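You operate a simulated robot arm through the tools that you are given. There is no shell and no other tool.

You run a simulated robot arm. Do the job below in one go: nothing can be reset, and whatever is moved stays where it is left.

Task
The oil ran hot: fan on, pressure off; under 50 C reset the trip, then fan and mains off.
Fine: the fan's rocker is marked AIR; read the heat gauge; one press of reset; the pump gauge ends on 0 and the pump is not run.

It is judged by the outcome, as a careful person would: the job done as asked, and still so three seconds after it is handed in. It fails if anything else is knocked over, pushed out of place, dropped, spilled or broken.

Robot
A 7-joint arm with a three-finger gripper, fixed in place. Base frame: the origin is at the foot of the arm, x ahead of it, y to its left, z up. Units: mm, degrees, N and s.
Its first joint turns from -166.0 to 166.0 degrees. Payload 2.69 kg.
Tool frame: the origin (TCP) lies between the finger pads and is the grasp point; the fingertips stand 30 mm ahead of it; z points along the fingers, y is the line along which they close. Largest opening 128 mm; the body of the gripper starts 117 mm behind the TCP.
Orientation is that of the tool frame in the base frame, as [roll, pitch, yaw] about the fixed x, y, z axes, in that order (R = Rz(yaw) Ry(pitch) Rx(roll)). With the fingers straight down and closing along the base's y, the tool's x points along the base's -x, its y along +y and its z along -z.

Tools
- The arm moves only by the tool servo_tool. Its argument "moves" is one flat list of numbers, 7 for each row, row after row: the shift along the tool's x, y, z in m, then the turn, a rotation vector about the tool's x, y, z in degrees, then the closure in counts, from 0 (fully open) to 255 (shut). In form: [x, y, z, wx, wy, wz, fingers, x, y, z, wx, wy, wz, fingers, ...]. A call has 1 to 20 rows; each row is the pose to reach, as a shift and turn from the pose commanded when the call began, along the tool's axes at that moment. Rows are played at 5 a second. More than 50 mm and 8.6 degrees between two rows, or a gripper value outside its range, and nothing of the call is played. Where a pose cannot be reached the arm comes as near as it can. A force on the tool above 40 N (or 10 N above the force at the start of the call, whichever is more), or a blocked arm, ends the call early, and 0.2 s more pass. Each finger halts on what it meets, pressing with about 23 N; the grip force reading is that of the motor and also rises with nothing between the fingers. The clock runs only during rows and for 0.2 s after the last one: add rows that repeat a pose to give the fingers time. It gives the time, the measured TCP pose, the force on the tool (base axes), the opening and the grip force at its end, in the units of the frame above (readings bear some noise), with the torque about the TCP (base axes, N m) and any sound that the robot's microphone picked up.
- Cameras (640 x 400 px; columns grow to the right, rows downward): "scene" is fixed at [50.8, -648.8, 1624]; the picture's right is [0.68, -0.73, 0.00], its down [-0.27, -0.25, -0.93] and it looks along [0.68, 0.63, -0.37] (base axes); focal length 362 px, centre (320, 200). "wrist" rides on the gripper at [58, 54, -131] in the tool frame; the picture's right is [-0.68, 0.74, 0.00], its down [-0.62, -0.57, -0.55] and it looks along [-0.40, -0.37, 0.84] (tool axes); focal length 234 px, centre (320, 200). There is no depth. A picture from a camera that has moved, and an enlarged one, comes with that camera's place and axes in the base frame and with its lens.
- snapshot(camera): a new picture of that camera. It takes no simulated time.
- move_column(by): slides the trunk up (or, below 0, down) by that many mm; the arm rides with it, the base frame stays. It gives what a move gives, with no picture.
- enlarge(camera, box): a new picture of the part [left, top, right, bottom] of that camera's present view, enlarged. It takes no simulated time.
- finish_job(): hands the job in; it is judged then, once.

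Places have to be worked out from the pictures, the camera data and where the tool is seen. Open the gripper and draw the arm clear of the work before you hand the job in, unless the task says otherwise.

The tools are called after ">>>" as a command line: name --argument value ..., lists and objects as JSON in quotes. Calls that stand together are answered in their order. servo_tool: Moves the arm, as the interface text tells. Its arguments: {"type":"object","properties":{"moves":{"type":"array","items":{"type":"number"}}},"required":["moves"]} The other tools are called the same way: move_column (by) slides the trunk up or down; snapshot (camera) takes a picture; enlarge (camera, box) takes an enlarged picture of a part of a camera's view; finish_job () hands the job in.

At the start:

```text
time: 0.0
eef_pos: [773.2, -16.5, 1485.7]
tool_rot: [180.0, 0.0, -179.9]
force: [-0.2, 0.3, 0.8]
moment: [-0.01, 0.01, -0.01]
gripper_width: 128.0
grip_force: 0.1
trunk travel left (down, up): [-175.0, 175.0]
```

scene: 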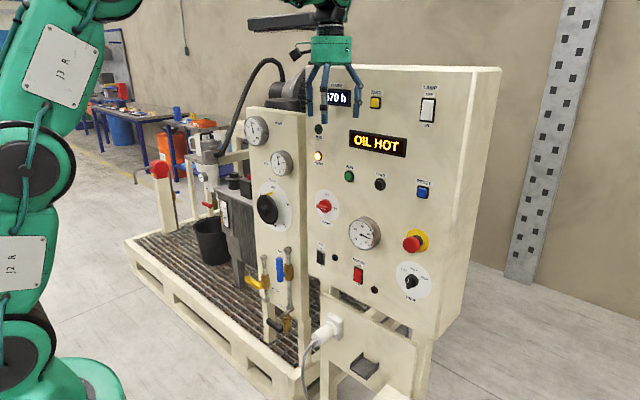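
wrist: 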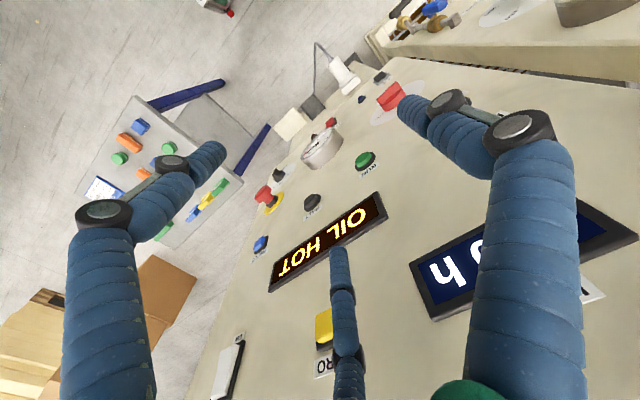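

The scene shows a panel with gauges, rockers, knobs and an OIL HOT display. I'll enlarge parts of the scene to read labels before moving.

>>> enlarge --camera "scene" --box '[300, 70, 460, 170]'

>>> enlarge --camera "scene" --box '[300, 160, 460, 260]'

>>> enlarge --camera "scene" --box '[300, 220, 460, 320]'

>>> enlarge --camera "scene" --box '[180, 100, 340, 200]'

>>> enlarge --camera "scene" --box '[190, 170, 350, 270]'

>>> enlarge --camera "scene" --box '[220, 240, 380, 340]'

```text
4.00 times, centred on (380, 120) of scene
camera zoom: at [50.8, -648.8, 1624.0], right [0.68, -0.73, 0.0], down [-0.27, -0.25, -0.93], along [0.68, 0.63, -0.37], focal length 1449 px, centre (80, 520)
```

zoom: 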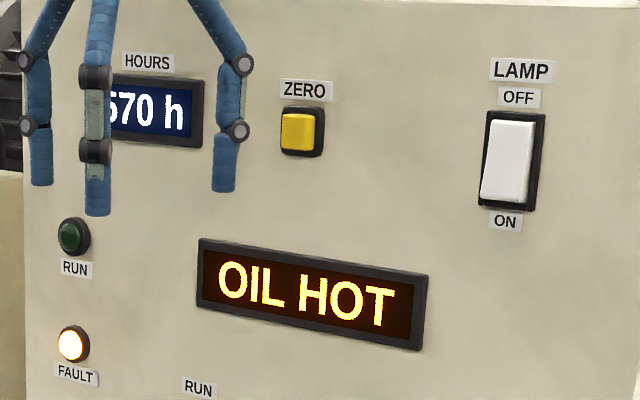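

```text
4.00 times, centred on (380, 210) of scene
camera zoom: at [50.8, -648.8, 1624.0], right [0.68, -0.73, 0.0], down [-0.27, -0.25, -0.93], along [0.68, 0.63, -0.37], focal length 1449 px, centre (80, 160)
```

zoom: 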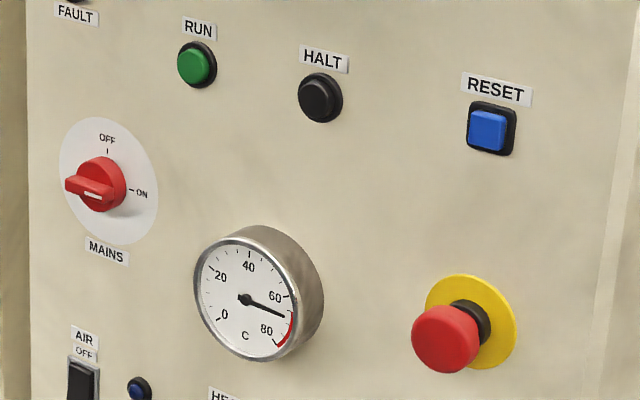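

```text
4.00 times, centred on (380, 270) of scene
camera zoom: at [50.8, -648.8, 1624.0], right [0.68, -0.73, 0.0], down [-0.27, -0.25, -0.93], along [0.68, 0.63, -0.37], focal length 1449 px, centre (80, -80)
```

zoom: 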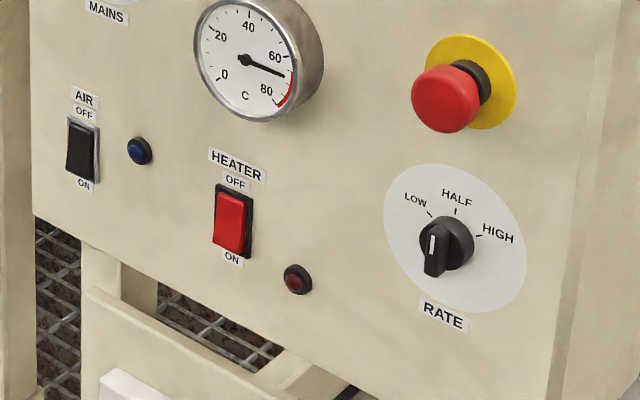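

```text
4.00 times, centred on (260, 150) of scene
camera zoom: at [50.8, -648.8, 1624.0], right [0.68, -0.73, 0.0], down [-0.27, -0.25, -0.93], along [0.68, 0.63, -0.37], focal length 1449 px, centre (560, 400)
```

zoom: 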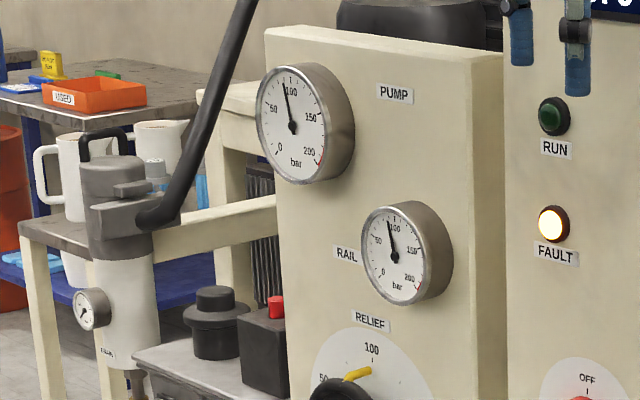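

```text
4.00 times, centred on (270, 220) of scene
camera zoom: at [50.8, -648.8, 1624.0], right [0.68, -0.73, 0.0], down [-0.27, -0.25, -0.93], along [0.68, 0.63, -0.37], focal length 1449 px, centre (520, 120)
```

zoom: 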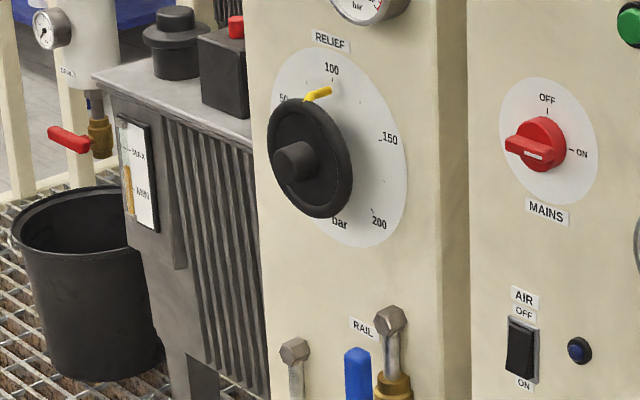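

```text
4.00 times, centred on (300, 290) of scene
camera zoom: at [50.8, -648.8, 1624.0], right [0.68, -0.73, 0.0], down [-0.27, -0.25, -0.93], along [0.68, 0.63, -0.37], focal length 1449 px, centre (400, -160)
```

zoom: 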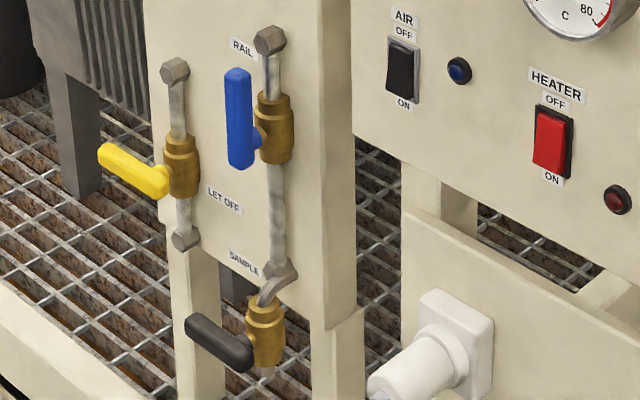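

The gauge reads about 67 C, both pressure gauges about 90 bar, and the LET OFF lever (yellow) lies across its pipe (closed). I'll look closer at the gripper shape and the wrist view before moving.

>>> enlarge --camera "scene" --box '[240, 0, 400, 130]'

>>> enlarge --camera "scene" --box '[240, 235, 320, 285]'

>>> enlarge --camera "scene" --box '[300, 230, 380, 290]'

>>> enlarge --camera "wrist" --box '[200, 0, 640, 275]'

```text
3.08 times, centred on (320, 65) of scene
camera zoom: at [50.8, -648.8, 1624.0], right [0.68, -0.73, 0.0], down [-0.27, -0.25, -0.93], along [0.68, 0.63, -0.37], focal length 1115 px, centre (320, 615)
```

zoom: 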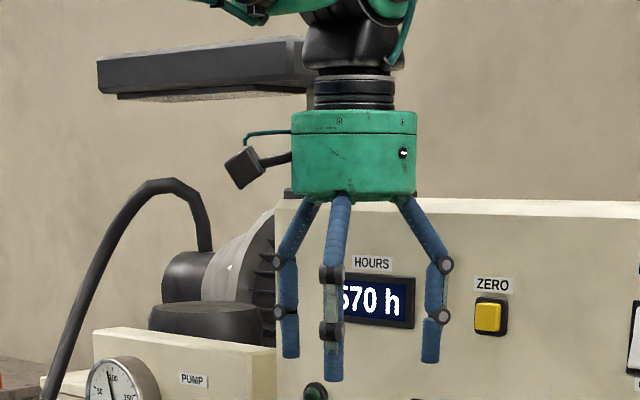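

```text
8.00 times, centred on (280, 260) of scene
camera zoom: at [50.8, -648.8, 1624.0], right [0.68, -0.73, 0.0], down [-0.27, -0.25, -0.93], along [0.68, 0.63, -0.37], focal length 2899 px, centre (640, -280)
```

zoom: 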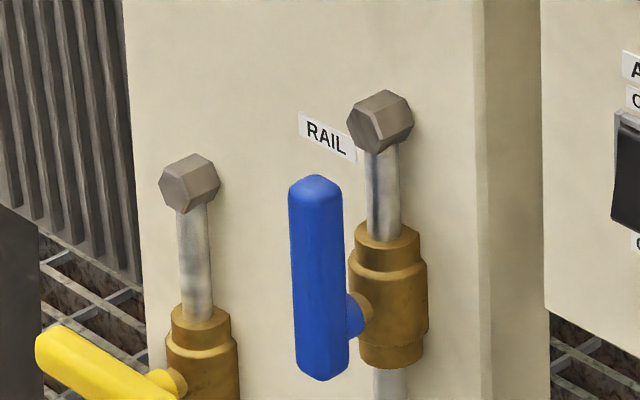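

```text
6.67 times, centred on (340, 260) of scene
camera zoom: at [50.8, -648.8, 1624.0], right [0.68, -0.73, 0.0], down [-0.27, -0.25, -0.93], along [0.68, 0.63, -0.37], focal length 2416 px, centre (187, -200)
```

zoom: 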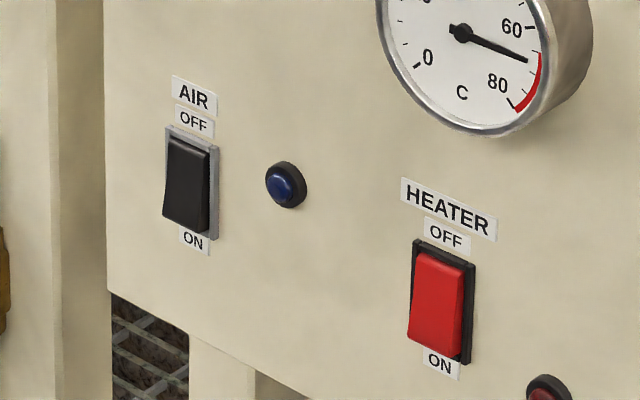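

```text
1.45 times, centred on (420, 138) of wrist
camera zoom: at [713.3, 38.9, 1616.9], right [0.68, 0.74, 0.0], down [0.62, -0.57, 0.55], along [0.4, -0.37, -0.84], focal length 341 px, centre (174, 291)
```

zoom: 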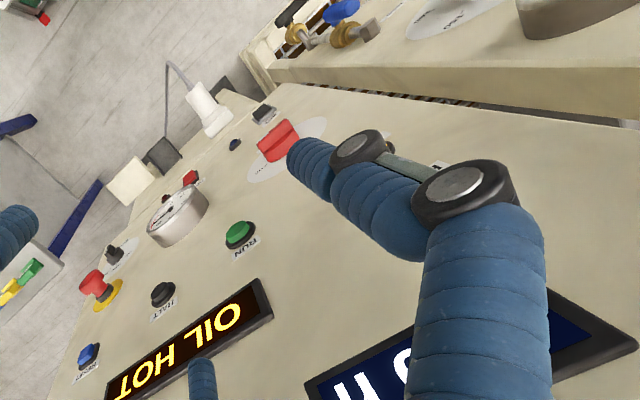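

The panel face is near x≈880 and seems to face -x; the tool must point forward to press things. I'll draw back about 250 mm and pitch the tool from down to forward (+x), then look.

>>> servo_tool --moves '[0.04, 0, 0, 0, 0, 0, 0, 0.08, 0, 0, 0, 0, 0, 0, 0.12, 0, 0, 0, -6, 0, 0, 0.16, 0, 0, 0, -12, 0, 0, 0.2, 0, 0, 0, -18, 0, 0, 0.24, 0, 0.01, 0, -24, 0, 0, 0.25, 0, 0.03, 0, -31, 0, 0, 0.25, 0, 0.05, 0, -38, 0, 0, 0.25, 0, 0.07, 0, -45, 0, 0, 0.25, 0, 0.09, 0, -52, 0, 0, 0.25, 0, 0.11, 0, -59, 0, 0, 0.25, 0, 0.13, 0, -66, 0, 0, 0.25, 0, 0.15, 0, -73, 0, 0, 0.25, 0, 0.17, 0, -80, 0, 0, 0.25, 0, 0.19, 0, -86, 0, 0, 0.25, 0, 0.2, 0, -90, 0, 0, 0.25, 0, 0.2, 0, -90, 0, 0]'

```text
time: 3.6
eef_pos: [520.7, -28.7, 1284.5]
tool_rot: [-95.7, 89.4, -95.0]
force: [0.6, -1.6, 1.6]
moment: [0.05, 0.06, 0.19]
gripper_width: 128.0
grip_force: 0.0
out of reach, approached as far as the arm can: row 13, 14, 15, 16, 17
trunk travel left (down, up): [-175.0, 175.0]
```

The pose was nearly reached, slightly off in y. Let me look through both cameras.

>>> snapshot --camera "scene"

>>> snapshot --camera "wrist"

```text
taken
```

scene: 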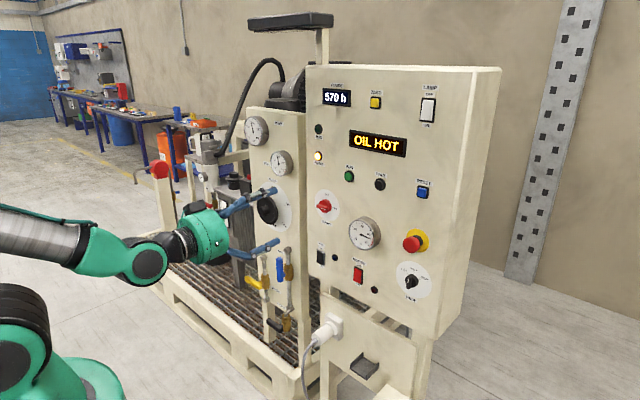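

```text
taken
camera wrist: at [387.6, 23.0, 1225.8], right [-0.01, 0.74, 0.67], down [-0.54, -0.57, 0.62], along [0.84, -0.36, 0.41], focal length 234 px, centre (320, 200)
```

wrist: 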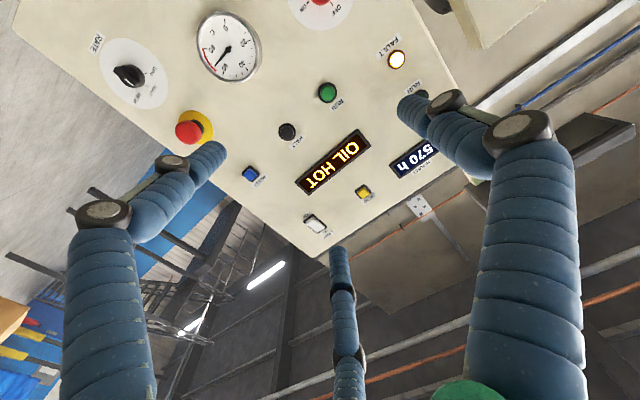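

Triangulation gives the panel plane near x≈885 (MAINS knob ≈(855,81,1172), AIR rocker ≈(880,124,954), RESET ≈(870,-244,1299)). I'll close the gripper here in free space to see what shape the closed fingers make.

>>> servo_tool --moves '[0, 0, 0, 0, 0, 0, 128, 0, 0, 0, 0, 0, 0, 255, 0, 0, 0, 0, 0, 0, 255, 0, 0, 0, 0, 0, 0, 255, 0, 0, 0, 0, 0, 0, 255, 0, 0, 0, 0, 0, 0, 255]'

>>> snapshot --camera "wrist"

>>> enlarge --camera "scene" --box '[160, 150, 320, 290]'

```text
time: 5.0
eef_pos: [520.4, -31.3, 1285.3]
tool_rot: [-176.6, 89.9, -176.1]
force: [0.5, -0.3, -0.5]
moment: [0.03, -0.03, 0.0]
gripper_width: 2.3
grip_force: 22.5
trunk travel left (down, up): [-175.0, 175.0]
```

```text
taken
camera wrist: at [388.1, 22.8, 1226.3], right [0.0, 0.74, 0.68], down [-0.54, -0.57, 0.62], along [0.84, -0.36, 0.4], focal length 234 px, centre (320, 200)
```

wrist: 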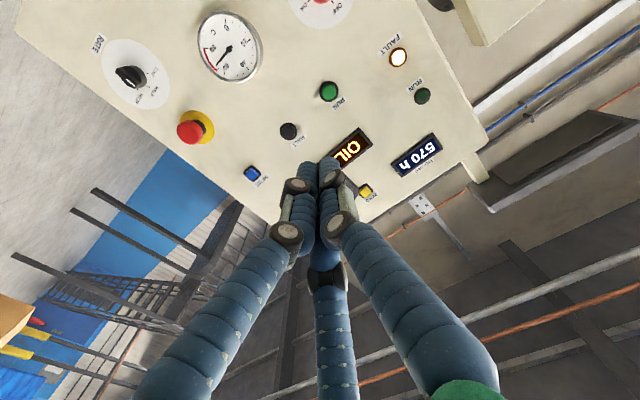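

```text
2.86 times, centred on (240, 220) of scene
camera zoom: at [50.8, -648.8, 1624.0], right [0.68, -0.73, 0.0], down [-0.27, -0.25, -0.93], along [0.68, 0.63, -0.37], focal length 1035 px, centre (549, 143)
```

zoom: 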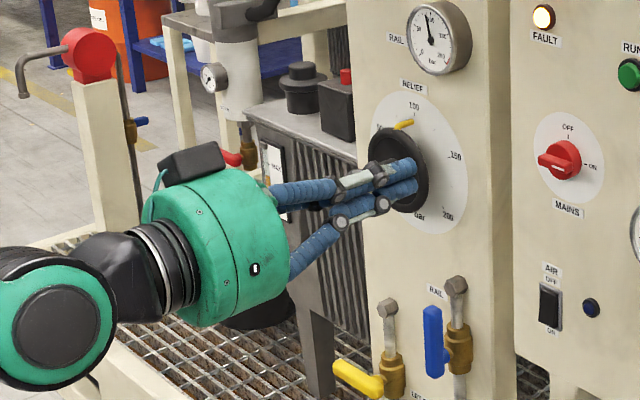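

Closed, the three fingers bunch into a ~30 mm tip. Next I move toward the AIR rocker, stopping well short at about x=700 (y≈124, z≈936), to check the aim.

>>> servo_tool --moves '[0.035, 0.016, 0.018, 0, 0, 0, 255, 0.07, 0.031, 0.036, 0, 0, 0, 255, 0.105, 0.047, 0.054, 0, 0, 0, 255, 0.14, 0.062, 0.072, 0, 0, 0, 255, 0.175, 0.078, 0.09, 0, 0, 0, 255, 0.21, 0.093, 0.108, 0, 0, 0, 255, 0.245, 0.109, 0.126, 0, 0, 0, 255, 0.28, 0.124, 0.144, 0, 0, 0, 255, 0.315, 0.14, 0.162, 0, 0, 0, 255, 0.349, 0.155, 0.18, 0, 0, 0, 255, 0.349, 0.155, 0.18, 0, 0, 0, 255]'

>>> snapshot --camera "wrist"

>>> snapshot --camera "scene"

```text
time: 7.4
eef_pos: [519.2, -40.1, 1186.2]
tool_rot: [1.7, 90.0, 2.0]
force: [0.0, -0.6, -0.6]
moment: [0.01, 0.01, 0.02]
gripper_width: 2.2
grip_force: 23.1
out of reach, approached as far as the arm can: row 1, 2, 3, 4, 5, 6, 7, 8, 9, 10, 11
trunk travel left (down, up): [-175.0, 175.0]
```

```text
taken
camera wrist: at [385.2, 13.4, 1127.5], right [0.0, 0.74, 0.68], down [-0.54, -0.57, 0.62], along [0.84, -0.37, 0.4], focal length 234 px, centre (320, 200)
```

wrist: 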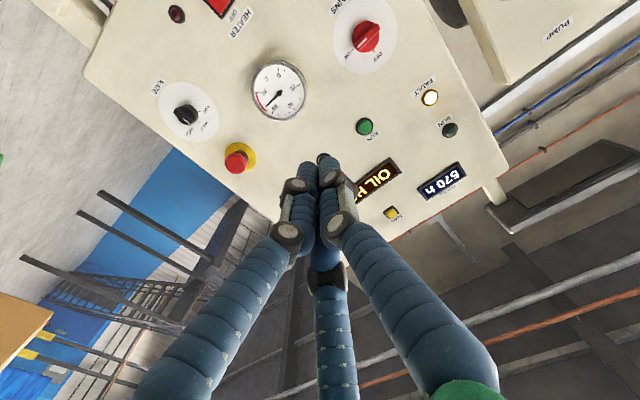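

```text
taken
```

scene: 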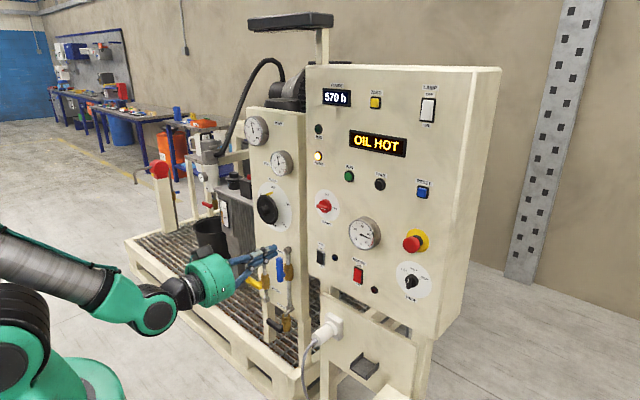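

The arm is at a joint limit with the forearm sloping down, so lowering the whole arm on its column should help. I'll slide the trunk down 175 mm; the space below the gripper is free.

>>> move_column --by -175

>>> servo_tool --moves '[0, 0.02, 0.03, 0, 0, 0, 255, 0, 0.04, 0.06, 0, 0, 0, 255, 0, 0.06, 0.09, 0, 0, 0, 255, 0, 0.08, 0.12, 0, 0, 0, 255, 0, 0.1, 0.15, 0, 0, 0, 255, 0, 0.12, 0.15, 0, 0, 0, 255, 0, 0.14, 0.15, 0, 0, 0, 255, 0, 0.164, 0.15, 0, 0, 0, 255, 0, 0.164, 0.15, 0, 0, 0, 255]'

>>> snapshot --camera "scene"

```text
time: 9.4
eef_pos: [518.9, -40.3, 1010.1]
tool_rot: [8.4, 89.9, 8.8]
force: [0.7, -0.2, 1.3]
moment: [-0.01, 0.01, -0.03]
gripper_width: 2.4
grip_force: 23.3
trunk travel left (down, up): [0.0, 350.0]
```

```text
time: 11.4
eef_pos: [662.3, -0.7, 1021.4]
tool_rot: [-104.8, 87.4, -97.9]
force: [-0.9, -1.0, 0.4]
moment: [-0.01, -0.02, 0.01]
gripper_width: 2.3
grip_force: 23.1
out of reach, approached as far as the arm can: row 1, 2, 3, 4, 5, 6, 7, 8, 9
trunk travel left (down, up): [0.0, 350.0]
```

```text
taken
```

scene: 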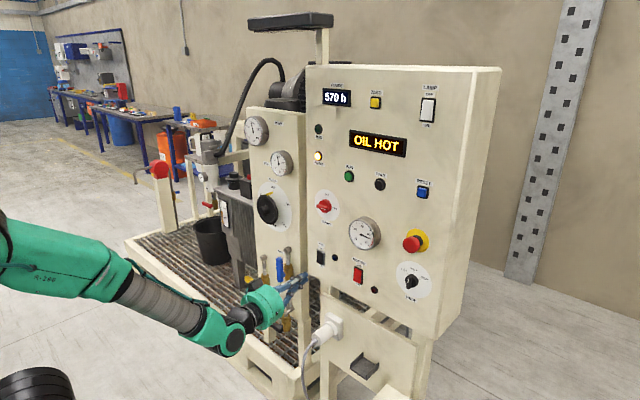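

The arm reached (662, -1, 1021) but is limited while held level. I'll pitch the tool about 30° downward, which relieves the wrist, and then see whether it can move sideways.

>>> servo_tool --moves '[0, 0, 0, 0, 6, 0, 255, 0, 0, 0, 0, 12, 0, 255, 0, 0, 0, 0, 18, 0, 255, 0, 0, 0, 0, 24, 0, 255, 0, 0, 0, 0, 30, 0, 255, 0, 0.02, 0, 0, 30, 0, 255, 0, 0.04, 0, 0, 30, 0, 255, 0, 0.06, 0, 0, 30, 0, 255, 0, 0.08, 0, 0, 30, 0, 255, 0, 0.1, 0, 0, 30, 0, 255, 0, 0.1, 0, 0, 30, 0, 255]'

>>> snapshot --camera "scene"

>>> snapshot --camera "wrist"

```text
time: 13.8
eef_pos: [651.8, 96.1, 1016.7]
tool_rot: [-175.0, 59.4, -168.8]
force: [0.3, 0.5, 0.2]
moment: [-0.02, 0.01, 0.01]
gripper_width: 2.4
grip_force: 23.1
out of reach, approached as far as the arm can: row 9
trunk travel left (down, up): [0.0, 350.0]
```

```text
taken
```

scene: 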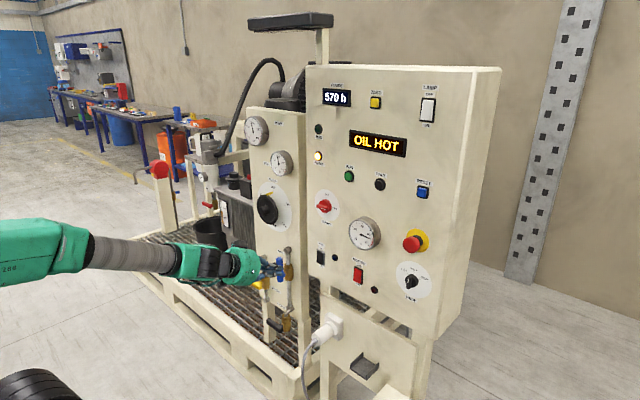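

```text
taken
camera wrist: at [502.6, 134.5, 1031.0], right [0.25, 0.8, 0.55], down [-0.09, -0.54, 0.83], along [0.96, -0.26, -0.06], focal length 234 px, centre (320, 200)
```

wrist: 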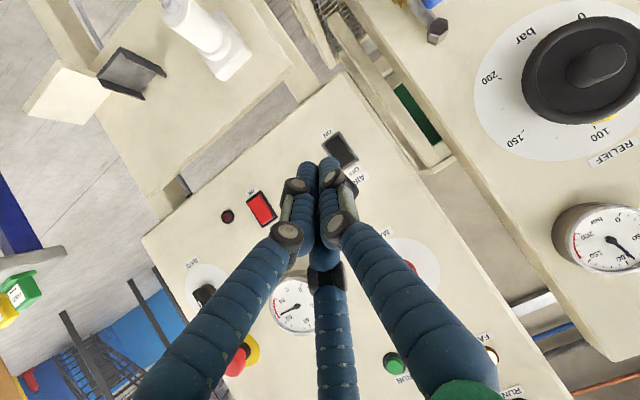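

Good, the arm is free in this attitude. I'll enlarge the wrist view around the AIR rocker to fix its place more exactly.

>>> enlarge --camera "wrist" --box '[220, 80, 420, 205]'

>>> enlarge --camera "scene" --box '[240, 220, 400, 320]'

```text
3.20 times, centred on (320, 142) of wrist
camera zoom: at [502.6, 134.5, 1031.0], right [0.25, 0.8, 0.55], down [-0.09, -0.54, 0.83], along [0.96, -0.26, -0.06], focal length 749 px, centre (320, 384)
```

zoom: 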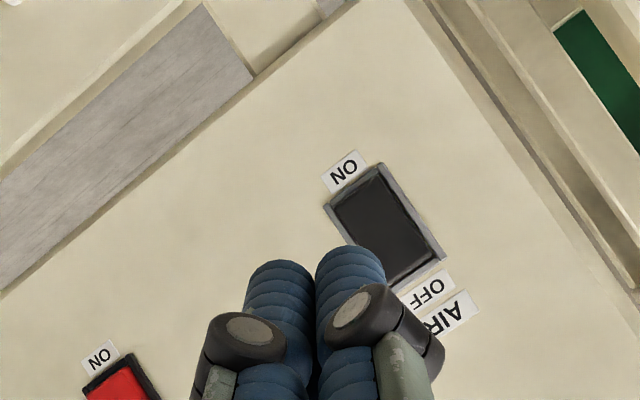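

```text
4.00 times, centred on (320, 270) of scene
camera zoom: at [50.8, -648.8, 1624.0], right [0.68, -0.73, 0.0], down [-0.27, -0.25, -0.93], along [0.68, 0.63, -0.37], focal length 1449 px, centre (320, -80)
```

zoom: 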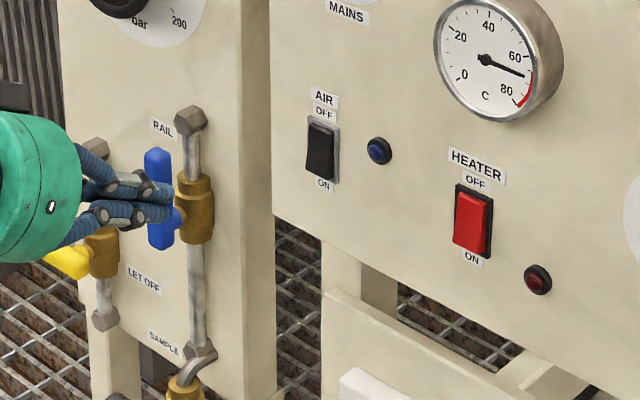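

The refined AIR rocker centre is about (864, 106, 966), with its ON end at the bottom, z≈948. I'll bring the fingertip to about 30 mm in front of the lower end and check.

>>> servo_tool --moves '[-0.006, -0.002, 0.042, 0, 0, 0, 255, -0.012, -0.004, 0.084, 0, 0, 0, 255, -0.018, -0.0065, 0.126, 0, 0, 0, 255, -0.024, -0.0086, 0.168, 0, 0, 0, 255, -0.024, -0.0086, 0.168, 0, 0, 0, 255]'

>>> enlarge --camera "wrist" --box '[220, 80, 420, 205]'

>>> enlarge --camera "scene" --box '[260, 220, 380, 295]'

```text
time: 15.0
eef_pos: [812.3, 104.6, 952.6]
tool_rot: [-175.1, 59.3, -168.8]
force: [-0.7, 0.3, -0.2]
moment: [-0.02, -0.07, 0.03]
gripper_width: 2.3
grip_force: 23.3
trunk travel left (down, up): [0.0, 350.0]
```

```text
3.20 times, centred on (320, 142) of wrist
camera zoom: at [661.4, 141.7, 965.4], right [0.25, 0.8, 0.55], down [-0.09, -0.54, 0.83], along [0.96, -0.26, -0.06], focal length 749 px, centre (320, 384)
```

zoom: 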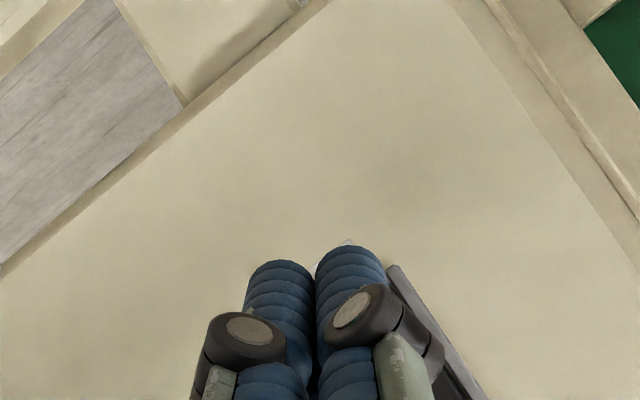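

```text
5.33 times, centred on (320, 258) of scene
camera zoom: at [50.8, -648.8, 1624.0], right [0.68, -0.73, 0.0], down [-0.27, -0.25, -0.93], along [0.68, 0.63, -0.37], focal length 1932 px, centre (320, -107)
```

zoom: 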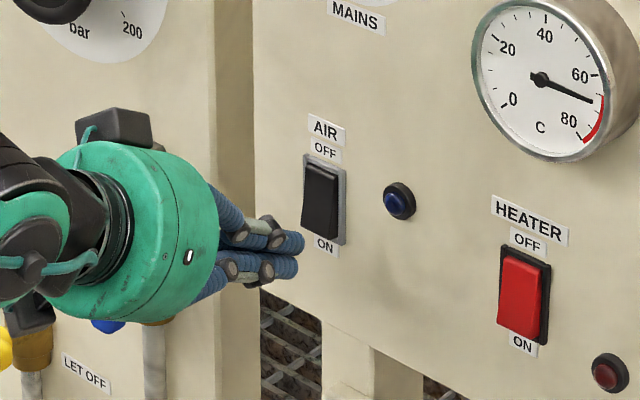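

The tip is at about (838,107,937), just in front of and at the lower (ON) end of the AIR rocker. I'll push straight along +x in 4 mm steps; contact force will halt it.

>>> servo_tool --moves '[-0.002, -0.0005, 0.0034, 0, 0, 0, 255, -0.004, -0.001, 0.0069, 0, 0, 0, 255, -0.006, -0.0014, 0.0103, 0, 0, 0, 255, -0.008, -0.0019, 0.0137, 0, 0, 0, 255, -0.01, -0.0024, 0.0172, 0, 0, 0, 255, -0.012, -0.0029, 0.0206, 0, 0, 0, 255, -0.014, -0.0034, 0.024, 0, 0, 0, 255]'

>>> enlarge --camera "scene" --box '[260, 220, 380, 295]'

```text
time: 16.4
eef_pos: [830.3, 103.7, 947.8]
tool_rot: [-175.2, 58.9, -168.9]
force: [-16.2, 0.2, 1.4]
moment: [0.06, -0.06, -0.04]
gripper_width: 1.9
grip_force: 23.4
trunk travel left (down, up): [0.0, 350.0]
stopped in row 7: the force on the tool passed its limit at 46 N (the readings are from after the stop); the commanded pose is now the measured one
```

```text
5.33 times, centred on (320, 258) of scene
camera zoom: at [50.8, -648.8, 1624.0], right [0.68, -0.73, 0.0], down [-0.27, -0.25, -0.93], along [0.68, 0.63, -0.37], focal length 1932 px, centre (320, -107)
```

zoom: 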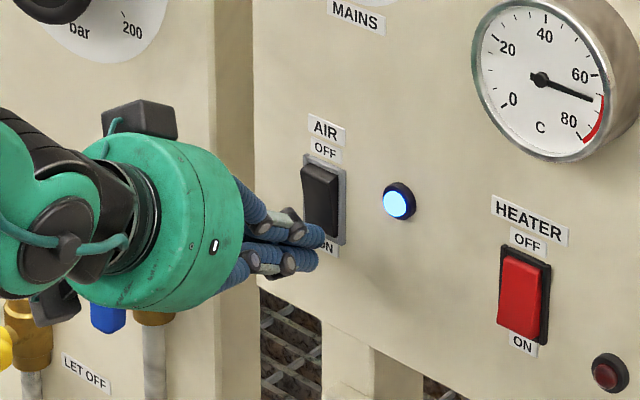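

The AIR pilot lit blue: fan on. I'll back straight out along -x by 150 mm and look at the LET OFF valve.

>>> servo_tool --moves '[0.02, 0.005, -0.034, 0, 0, 0, 255, 0.04, 0.01, -0.069, 0, 0, 0, 255, 0.06, 0.014, -0.103, 0, 0, 0, 255, 0.075, 0.018, -0.129, 0, 0, 0, 255, 0.09, 0.022, -0.155, 0, 0, 0, 255, 0.09, 0.022, -0.155, 0, 0, 0, 255]'

>>> snapshot --camera "wrist"

>>> enlarge --camera "scene" --box '[200, 220, 340, 320]'

```text
time: 17.8
eef_pos: [649.6, 105.1, 951.4]
tool_rot: [-175.3, 58.9, -168.9]
force: [-0.2, 0.2, 0.1]
moment: [0.0, -0.01, 0.01]
gripper_width: 2.4
grip_force: 22.8
trunk travel left (down, up): [0.0, 350.0]
```

```text
taken
camera wrist: at [501.0, 142.1, 965.6], right [0.25, 0.8, 0.55], down [-0.09, -0.54, 0.83], along [0.96, -0.26, -0.07], focal length 234 px, centre (320, 200)
```

wrist: 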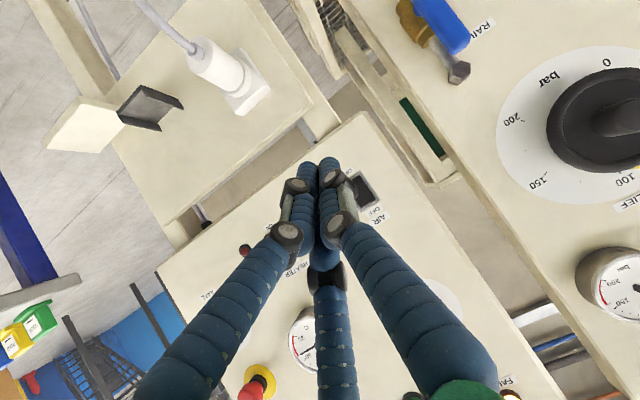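

```text
4.00 times, centred on (270, 270) of scene
camera zoom: at [50.8, -648.8, 1624.0], right [0.68, -0.73, 0.0], down [-0.27, -0.25, -0.93], along [0.68, 0.63, -0.37], focal length 1449 px, centre (520, -80)
```

zoom: 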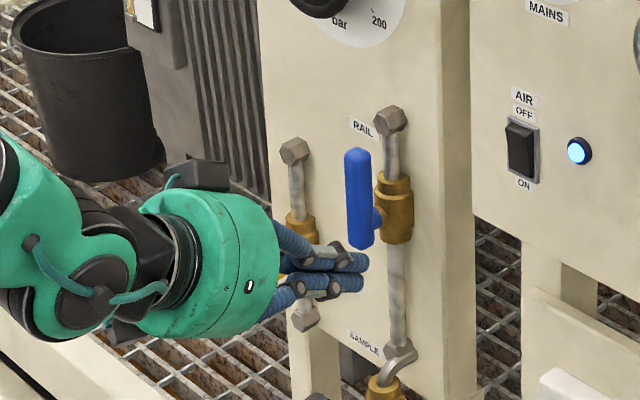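

The LET OFF valve is lower and further left: its lever pivot is estimated near (840, 450, 700), with the handle pointing +y. I'll move left and down to about (620, 400, 800), yawing the tool 20° left, to get it in the wrist view.

>>> servo_tool --moves '[0.0115, 0.0303, 0.0077, -1.7, -0.1, -1.0, 255, 0.023, 0.0605, 0.0154, -3.4, -0.2, -2.1, 255, 0.0346, 0.0908, 0.0231, -5.1, -0.3, -3.1, 255, 0.0461, 0.121, 0.0308, -6.8, -0.3, -4.1, 255, 0.0576, 0.1513, 0.0385, -8.6, -0.4, -5.1, 255, 0.0691, 0.1816, 0.0461, -10.3, -0.5, -6.2, 255, 0.0806, 0.2118, 0.0538, -12, -0.6, -7.2, 255, 0.0922, 0.2421, 0.0615, -13.7, -0.7, -8.2, 255, 0.1037, 0.2723, 0.0692, -15.4, -0.8, -9.3, 255, 0.1152, 0.3026, 0.0769, -17.1, -0.85, -10.3, 255, 0.1152, 0.3026, 0.0769, -17.1, -0.85, -10.3, 255]'

>>> snapshot --camera "wrist"

>>> snapshot --camera "scene"

```text
time: 20.2
eef_pos: [620.6, 400.3, 798.5]
tool_rot: [-175.1, 58.9, -149.0]
force: [0.0, 0.4, 0.7]
moment: [0.0, -0.04, 0.01]
gripper_width: 2.3
grip_force: 22.8
trunk travel left (down, up): [0.0, 350.0]
```

```text
taken
camera wrist: at [467.9, 384.7, 814.1], right [-0.03, 0.84, 0.55], down [0.1, -0.54, 0.83], along [0.99, 0.09, -0.07], focal length 234 px, centre (320, 200)
```

wrist: 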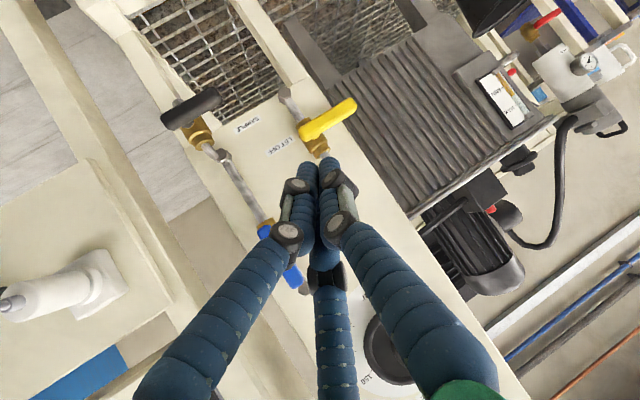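

```text
taken
```

scene: 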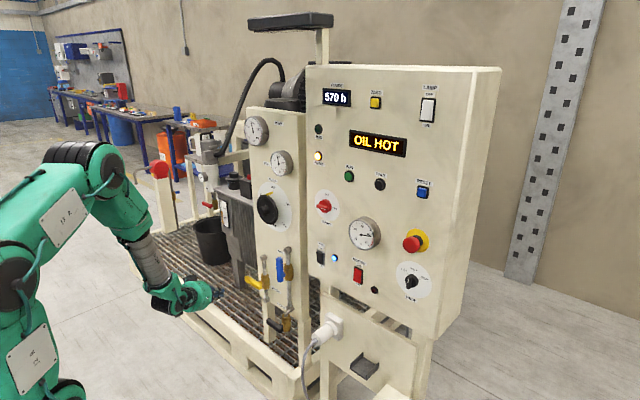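

Reached exactly, and the yellow LET OFF lever is now clear in both views. Enlarging both to triangulate it.

>>> enlarge --camera "wrist" --box '[220, 60, 420, 185]'

>>> enlarge --camera "scene" --box '[230, 230, 320, 290]'

>>> enlarge --camera "scene" --box '[340, 200, 400, 260]'

```text
3.20 times, centred on (320, 122) of wrist
camera zoom: at [467.9, 384.7, 814.1], right [-0.03, 0.84, 0.55], down [0.1, -0.54, 0.83], along [0.99, 0.09, -0.07], focal length 749 px, centre (320, 448)
```

zoom: 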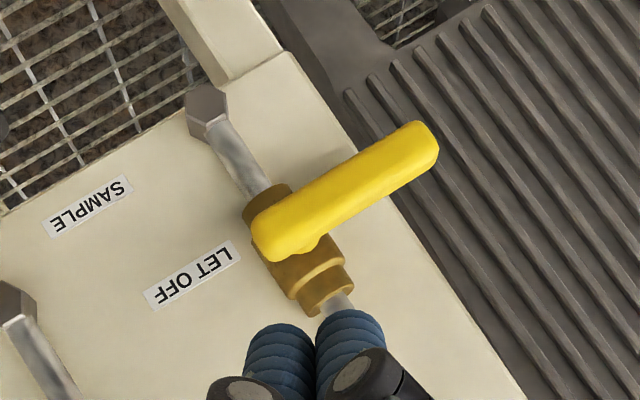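

```text
6.67 times, centred on (275, 260) of scene
camera zoom: at [50.8, -648.8, 1624.0], right [0.68, -0.73, 0.0], down [-0.27, -0.25, -0.93], along [0.68, 0.63, -0.37], focal length 2416 px, centre (620, -200)
```

zoom: 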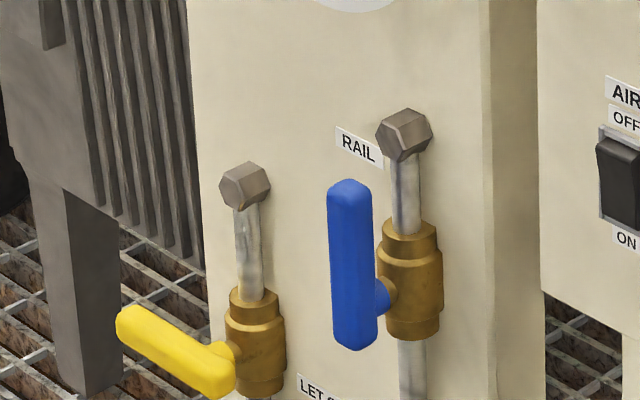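

```text
6.67 times, centred on (370, 230) of scene
camera zoom: at [50.8, -648.8, 1624.0], right [0.68, -0.73, 0.0], down [-0.27, -0.25, -0.93], along [0.68, 0.63, -0.37], focal length 2416 px, centre (-13, 0)
```

zoom: 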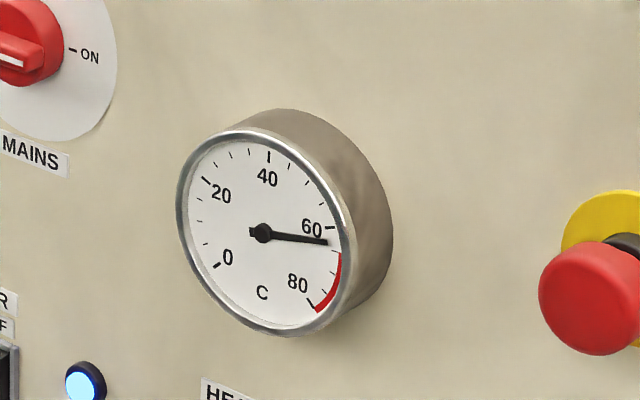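

The gauge now reads about 63 C and falling. The LET OFF lever lies along y from ≈450 to ≈553 at x≈846, z≈684, pivot near y≈475. The open RAIL lever points up, so I'll push this one up from below; first I move to a point below and in front of it.

>>> servo_tool --moves '[0.0114, 0.01, 0.038, 0, 0, 0, 255, 0.0228, 0.02, 0.076, 0, 0, 0, 255, 0.0342, 0.03, 0.114, 0, 0, 0, 255, 0.0456, 0.04, 0.152, 0, 0, 0, 255, 0.057, 0.05, 0.19, 0, 0, 0, 255, 0.0684, 0.0599, 0.228, 0, 0, 0, 255, 0.0684, 0.0599, 0.228, 0, 0, 0, 255]'

>>> snapshot --camera "wrist"

>>> enlarge --camera "scene" --box '[200, 220, 320, 300]'

```text
time: 21.8
eef_pos: [741.8, 518.1, 619.6]
tool_rot: [-175.3, 58.8, -149.0]
force: [0.4, 0.0, -0.8]
moment: [0.05, -0.02, 0.03]
gripper_width: 2.2
grip_force: 22.9
trunk travel left (down, up): [0.0, 350.0]
```

```text
taken
camera wrist: at [588.5, 502.7, 634.2], right [-0.03, 0.84, 0.55], down [0.1, -0.54, 0.83], along [0.99, 0.09, -0.07], focal length 234 px, centre (320, 200)
```

wrist: 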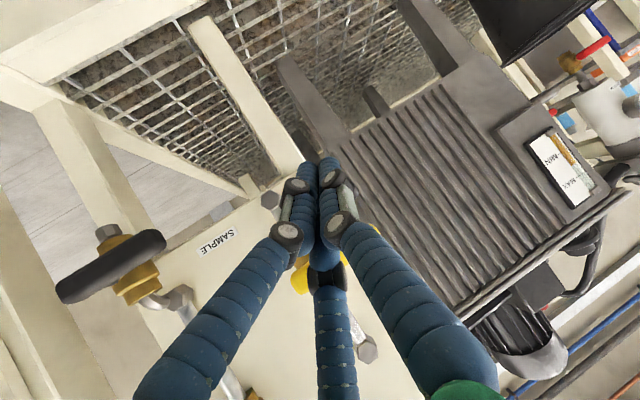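

```text
5.00 times, centred on (260, 260) of scene
camera zoom: at [50.8, -648.8, 1624.0], right [0.68, -0.73, 0.0], down [-0.27, -0.25, -0.93], along [0.68, 0.63, -0.37], focal length 1812 px, centre (620, -100)
```

zoom: 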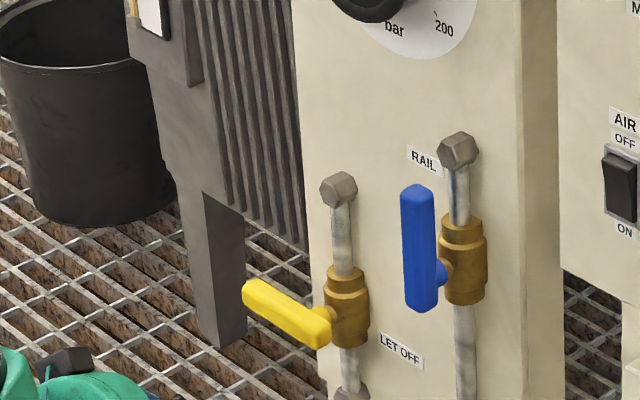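

The lever is unchanged and the tip is low and in front of it. I'll slide in beneath the lever (about 15 mm below it), then check.

>>> servo_tool --moves '[-0.0203, -0.0136, 0.0192, 0, 0, 0, 255, -0.0407, -0.0273, 0.0384, 0, 0, 0, 255, -0.061, -0.0409, 0.0576, 0, 0, 0, 255, -0.061, -0.0409, 0.0576, 0, 0, 0, 255]'

>>> enlarge --camera "wrist" --box '[220, 100, 420, 225]'

>>> enlarge --camera "scene" --box '[200, 220, 320, 300]'

```text
time: 22.8
eef_pos: [832.0, 519.6, 644.8]
tool_rot: [-175.1, 58.9, -148.9]
force: [0.9, 0.3, -0.1]
moment: [-0.02, 0.0, -0.01]
gripper_width: 2.2
grip_force: 22.6
trunk travel left (down, up): [0.0, 350.0]
```

```text
3.20 times, centred on (320, 162) of wrist
camera zoom: at [678.5, 503.4, 659.9], right [-0.03, 0.84, 0.55], down [0.1, -0.54, 0.83], along [0.99, 0.09, -0.07], focal length 749 px, centre (320, 320)
```

zoom: 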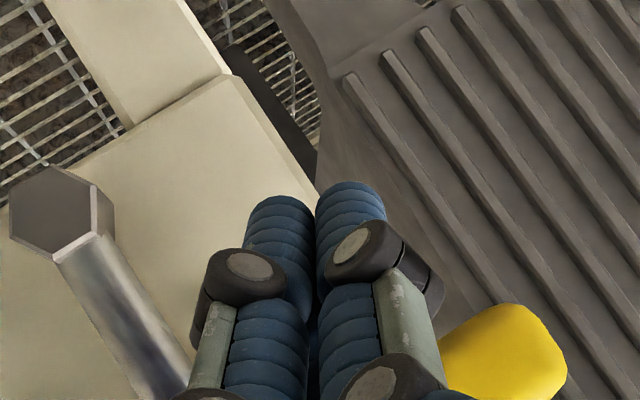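

```text
5.00 times, centred on (260, 260) of scene
camera zoom: at [50.8, -648.8, 1624.0], right [0.68, -0.73, 0.0], down [-0.27, -0.25, -0.93], along [0.68, 0.63, -0.37], focal length 1812 px, centre (620, -100)
```

zoom: 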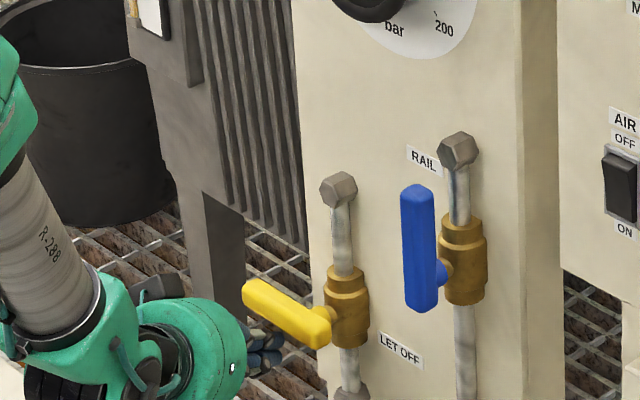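

The fingertips sit under the handle as planned. Now I sweep an arc around the pivot to lift the handle from horizontal to upright; a force stop protects it.

>>> servo_tool --moves '[-0.0103, -0.0005, -0.0062, 0, 0, 0, 255, -0.0206, -0.0011, -0.0124, 0, 0, 0, 255, -0.0273, 0.0013, -0.0149, 0, 0, 0, 255, -0.0337, 0.0026, -0.0177, 0, 0, 0, 255, -0.04, 0.0032, -0.0211, 0, 0, 0, 255, -0.0464, 0.0029, -0.0249, 0, 0, 0, 255, -0.0527, 0.0019, -0.0291, 0, 0, 0, 255, -0.0579, -0.0001, -0.0332, 0, 0, 0, 255, -0.0629, -0.0032, -0.0378, 0, 0, 0, 255, -0.0674, -0.0064, -0.0423, 0, 0, 0, 255, -0.0711, -0.0109, -0.0469, 0, 0, 0, 255, -0.0743, -0.0156, -0.0515, 0, 0, 0, 255, -0.0762, -0.0211, -0.0559, 0, 0, 0, 255, -0.0781, -0.0267, -0.0601, 0, 0, 0, 255, -0.0785, -0.0313, -0.063, 0, 0, 0, 255, -0.0788, -0.0348, -0.0651, 0, 0, 0, 255]'

>>> enlarge --camera "scene" --box '[200, 220, 320, 300]'

>>> enlarge --camera "scene" --box '[230, 100, 310, 180]'

```text
time: 26.3
eef_pos: [828.0, 490.3, 748.2]
tool_rot: [-175.0, 58.9, -148.4]
force: [-4.9, 9.5, -2.1]
moment: [0.13, 0.18, 0.15]
gripper_width: 2.5
grip_force: 22.4
trunk travel left (down, up): [0.0, 350.0]
stopped in row 16: the force on the tool passed its limit at 43 N (the readings are from after the stop); the commanded pose is now the measured one
```

```text
5.00 times, centred on (260, 260) of scene
camera zoom: at [50.8, -648.8, 1624.0], right [0.68, -0.73, 0.0], down [-0.27, -0.25, -0.93], along [0.68, 0.63, -0.37], focal length 1812 px, centre (620, -100)
```

zoom: 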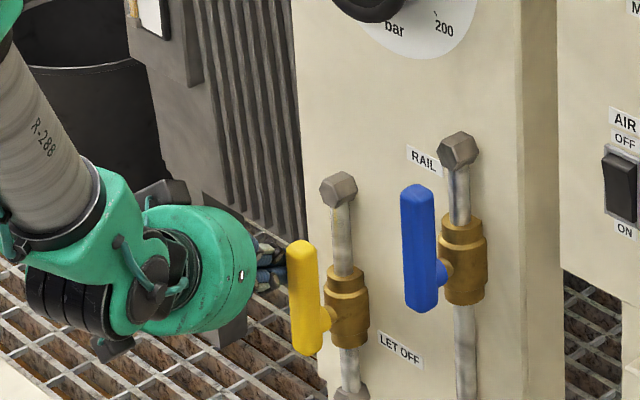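

```text
5.00 times, centred on (270, 140) of scene
camera zoom: at [50.8, -648.8, 1624.0], right [0.68, -0.73, 0.0], down [-0.27, -0.25, -0.93], along [0.68, 0.63, -0.37], focal length 1812 px, centre (570, 500)
```

zoom: 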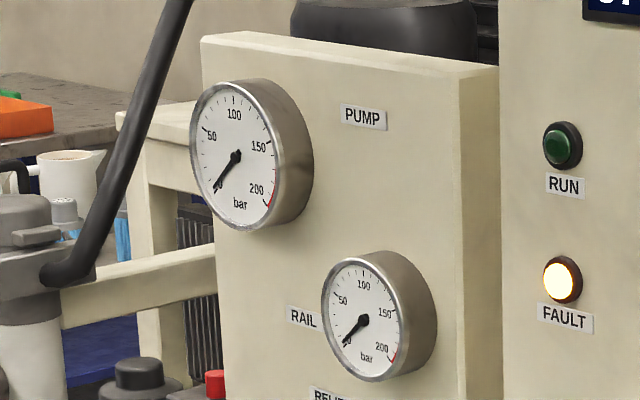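

LET OFF is upright and both pressure gauges have dropped to 0. I'll ease the finger off to the left and back out along -x.

>>> servo_tool --moves '[-0.004, 0.0134, 0.0055, 0, 0, 0, 255, 0.0137, 0.0314, -0.0255, 0, 0, 0, 255, 0.0314, 0.0494, -0.0565, 0, 0, 0, 255, 0.0491, 0.0674, -0.0875, 0, 0, 0, 255, 0.0668, 0.0855, -0.1186, 0, 0, 0, 255, 0.0845, 0.1035, -0.1496, 0, 0, 0, 255, 0.0845, 0.1035, -0.1496, 0, 0, 0, 255]'

>>> snapshot --camera "scene"

>>> enlarge --camera "scene" --box '[300, 190, 440, 290]'

```text
time: 27.9
eef_pos: [629.8, 504.1, 747.6]
tool_rot: [-175.1, 58.8, -148.4]
force: [0.6, 0.6, 0.0]
moment: [0.0, 0.01, 0.01]
gripper_width: 2.1
grip_force: 23.1
trunk travel left (down, up): [0.0, 350.0]
```

```text
taken
```

scene: 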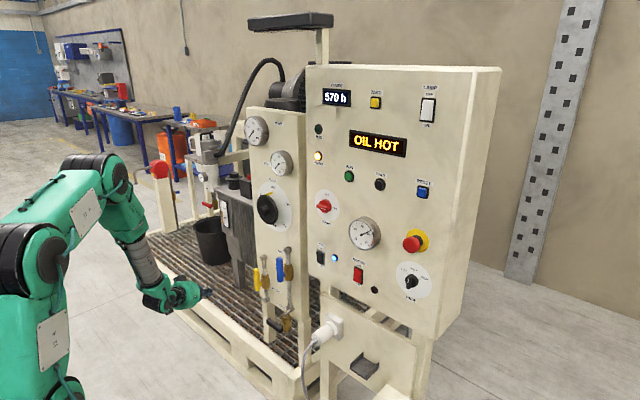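

```text
4.00 times, centred on (370, 240) of scene
camera zoom: at [50.8, -648.8, 1624.0], right [0.68, -0.73, 0.0], down [-0.27, -0.25, -0.93], along [0.68, 0.63, -0.37], focal length 1449 px, centre (120, 40)
```

zoom: 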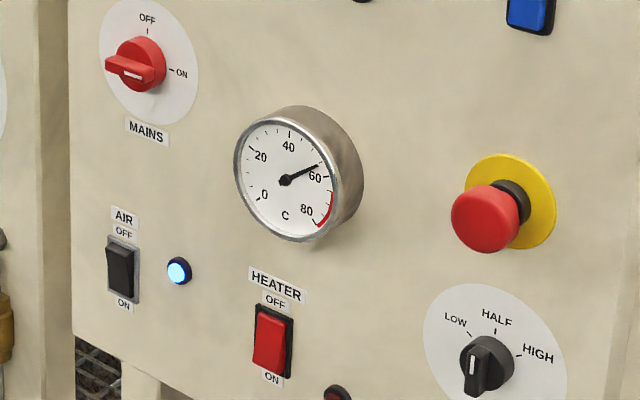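

The heat gauge reads about 56 C and is falling; pressure stays at 0. I'll carry the arm across, well clear of the panel (x≈640), to stand off from the RESET button at about (640,-230,1250), yawing the tool back to face it.

>>> servo_tool --moves '[-0.0117, -0.0339, -0.0263, 1.71, 0.09, 1.03, 255, -0.0235, -0.0678, -0.0526, 3.42, 0.18, 2.06, 255, -0.0352, -0.1017, -0.0789, 5.13, 0.27, 3.09, 255, -0.0469, -0.1356, -0.1052, 6.84, 0.35, 4.12, 255, -0.0587, -0.1695, -0.1315, 8.55, 0.44, 5.15, 255, -0.0704, -0.2033, -0.1577, 10.26, 0.53, 6.18, 255, -0.0821, -0.2372, -0.184, 11.97, 0.62, 7.21, 255, -0.0938, -0.2711, -0.2103, 13.68, 0.71, 8.24, 255, -0.1056, -0.305, -0.2366, 15.39, 0.8, 9.27, 255, -0.1173, -0.3389, -0.2629, 17.1, 0.89, 10.3, 255, -0.129, -0.3728, -0.2892, 18.81, 0.97, 11.33, 255, -0.1408, -0.4067, -0.3155, 20.52, 1.06, 12.36, 255, -0.1525, -0.4406, -0.3418, 22.23, 1.15, 13.39, 255, -0.1642, -0.4745, -0.3681, 23.94, 1.24, 14.42, 255, -0.176, -0.5084, -0.3944, 25.65, 1.33, 15.45, 255, -0.1877, -0.5422, -0.4206, 27.36, 1.42, 16.48, 255, -0.1994, -0.5761, -0.4469, 29.07, 1.5, 17.51, 255, -0.2111, -0.61, -0.4732, 30.78, 1.59, 18.54, 255, -0.2229, -0.6439, -0.4995, 32.49, 1.68, 19.57, 255, -0.2346, -0.6778, -0.5258, 34.2, 1.77, 20.6, 255]'

>>> snapshot --camera "scene"

>>> snapshot --camera "wrist"

```text
time: 32.1
eef_pos: [635.3, -232.0, 1249.0]
tool_rot: [-175.1, 59.0, 171.3]
force: [0.4, 0.3, 0.1]
moment: [0.02, 0.03, -0.02]
gripper_width: 2.4
grip_force: 22.9
trunk travel left (down, up): [0.0, 350.0]
```

```text
taken
```

scene: 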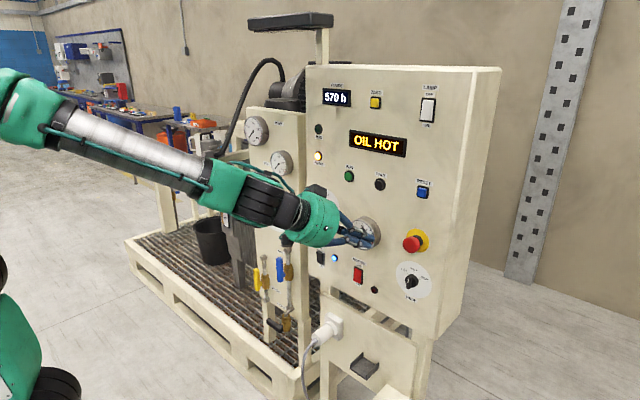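

```text
taken
camera wrist: at [506.7, -147.9, 1263.8], right [0.51, 0.67, 0.55], down [-0.27, -0.48, 0.83], along [0.82, -0.57, -0.07], focal length 234 px, centre (320, 200)
```

wrist: 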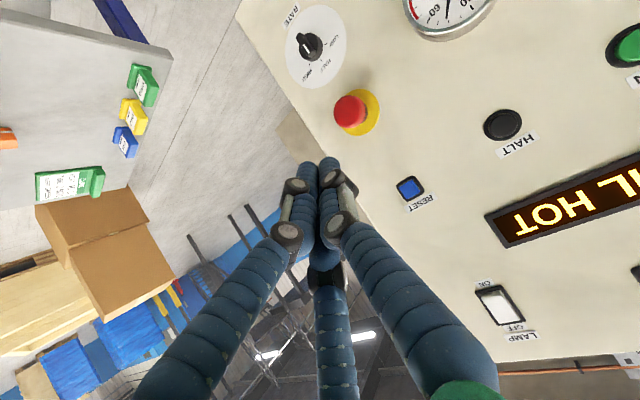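

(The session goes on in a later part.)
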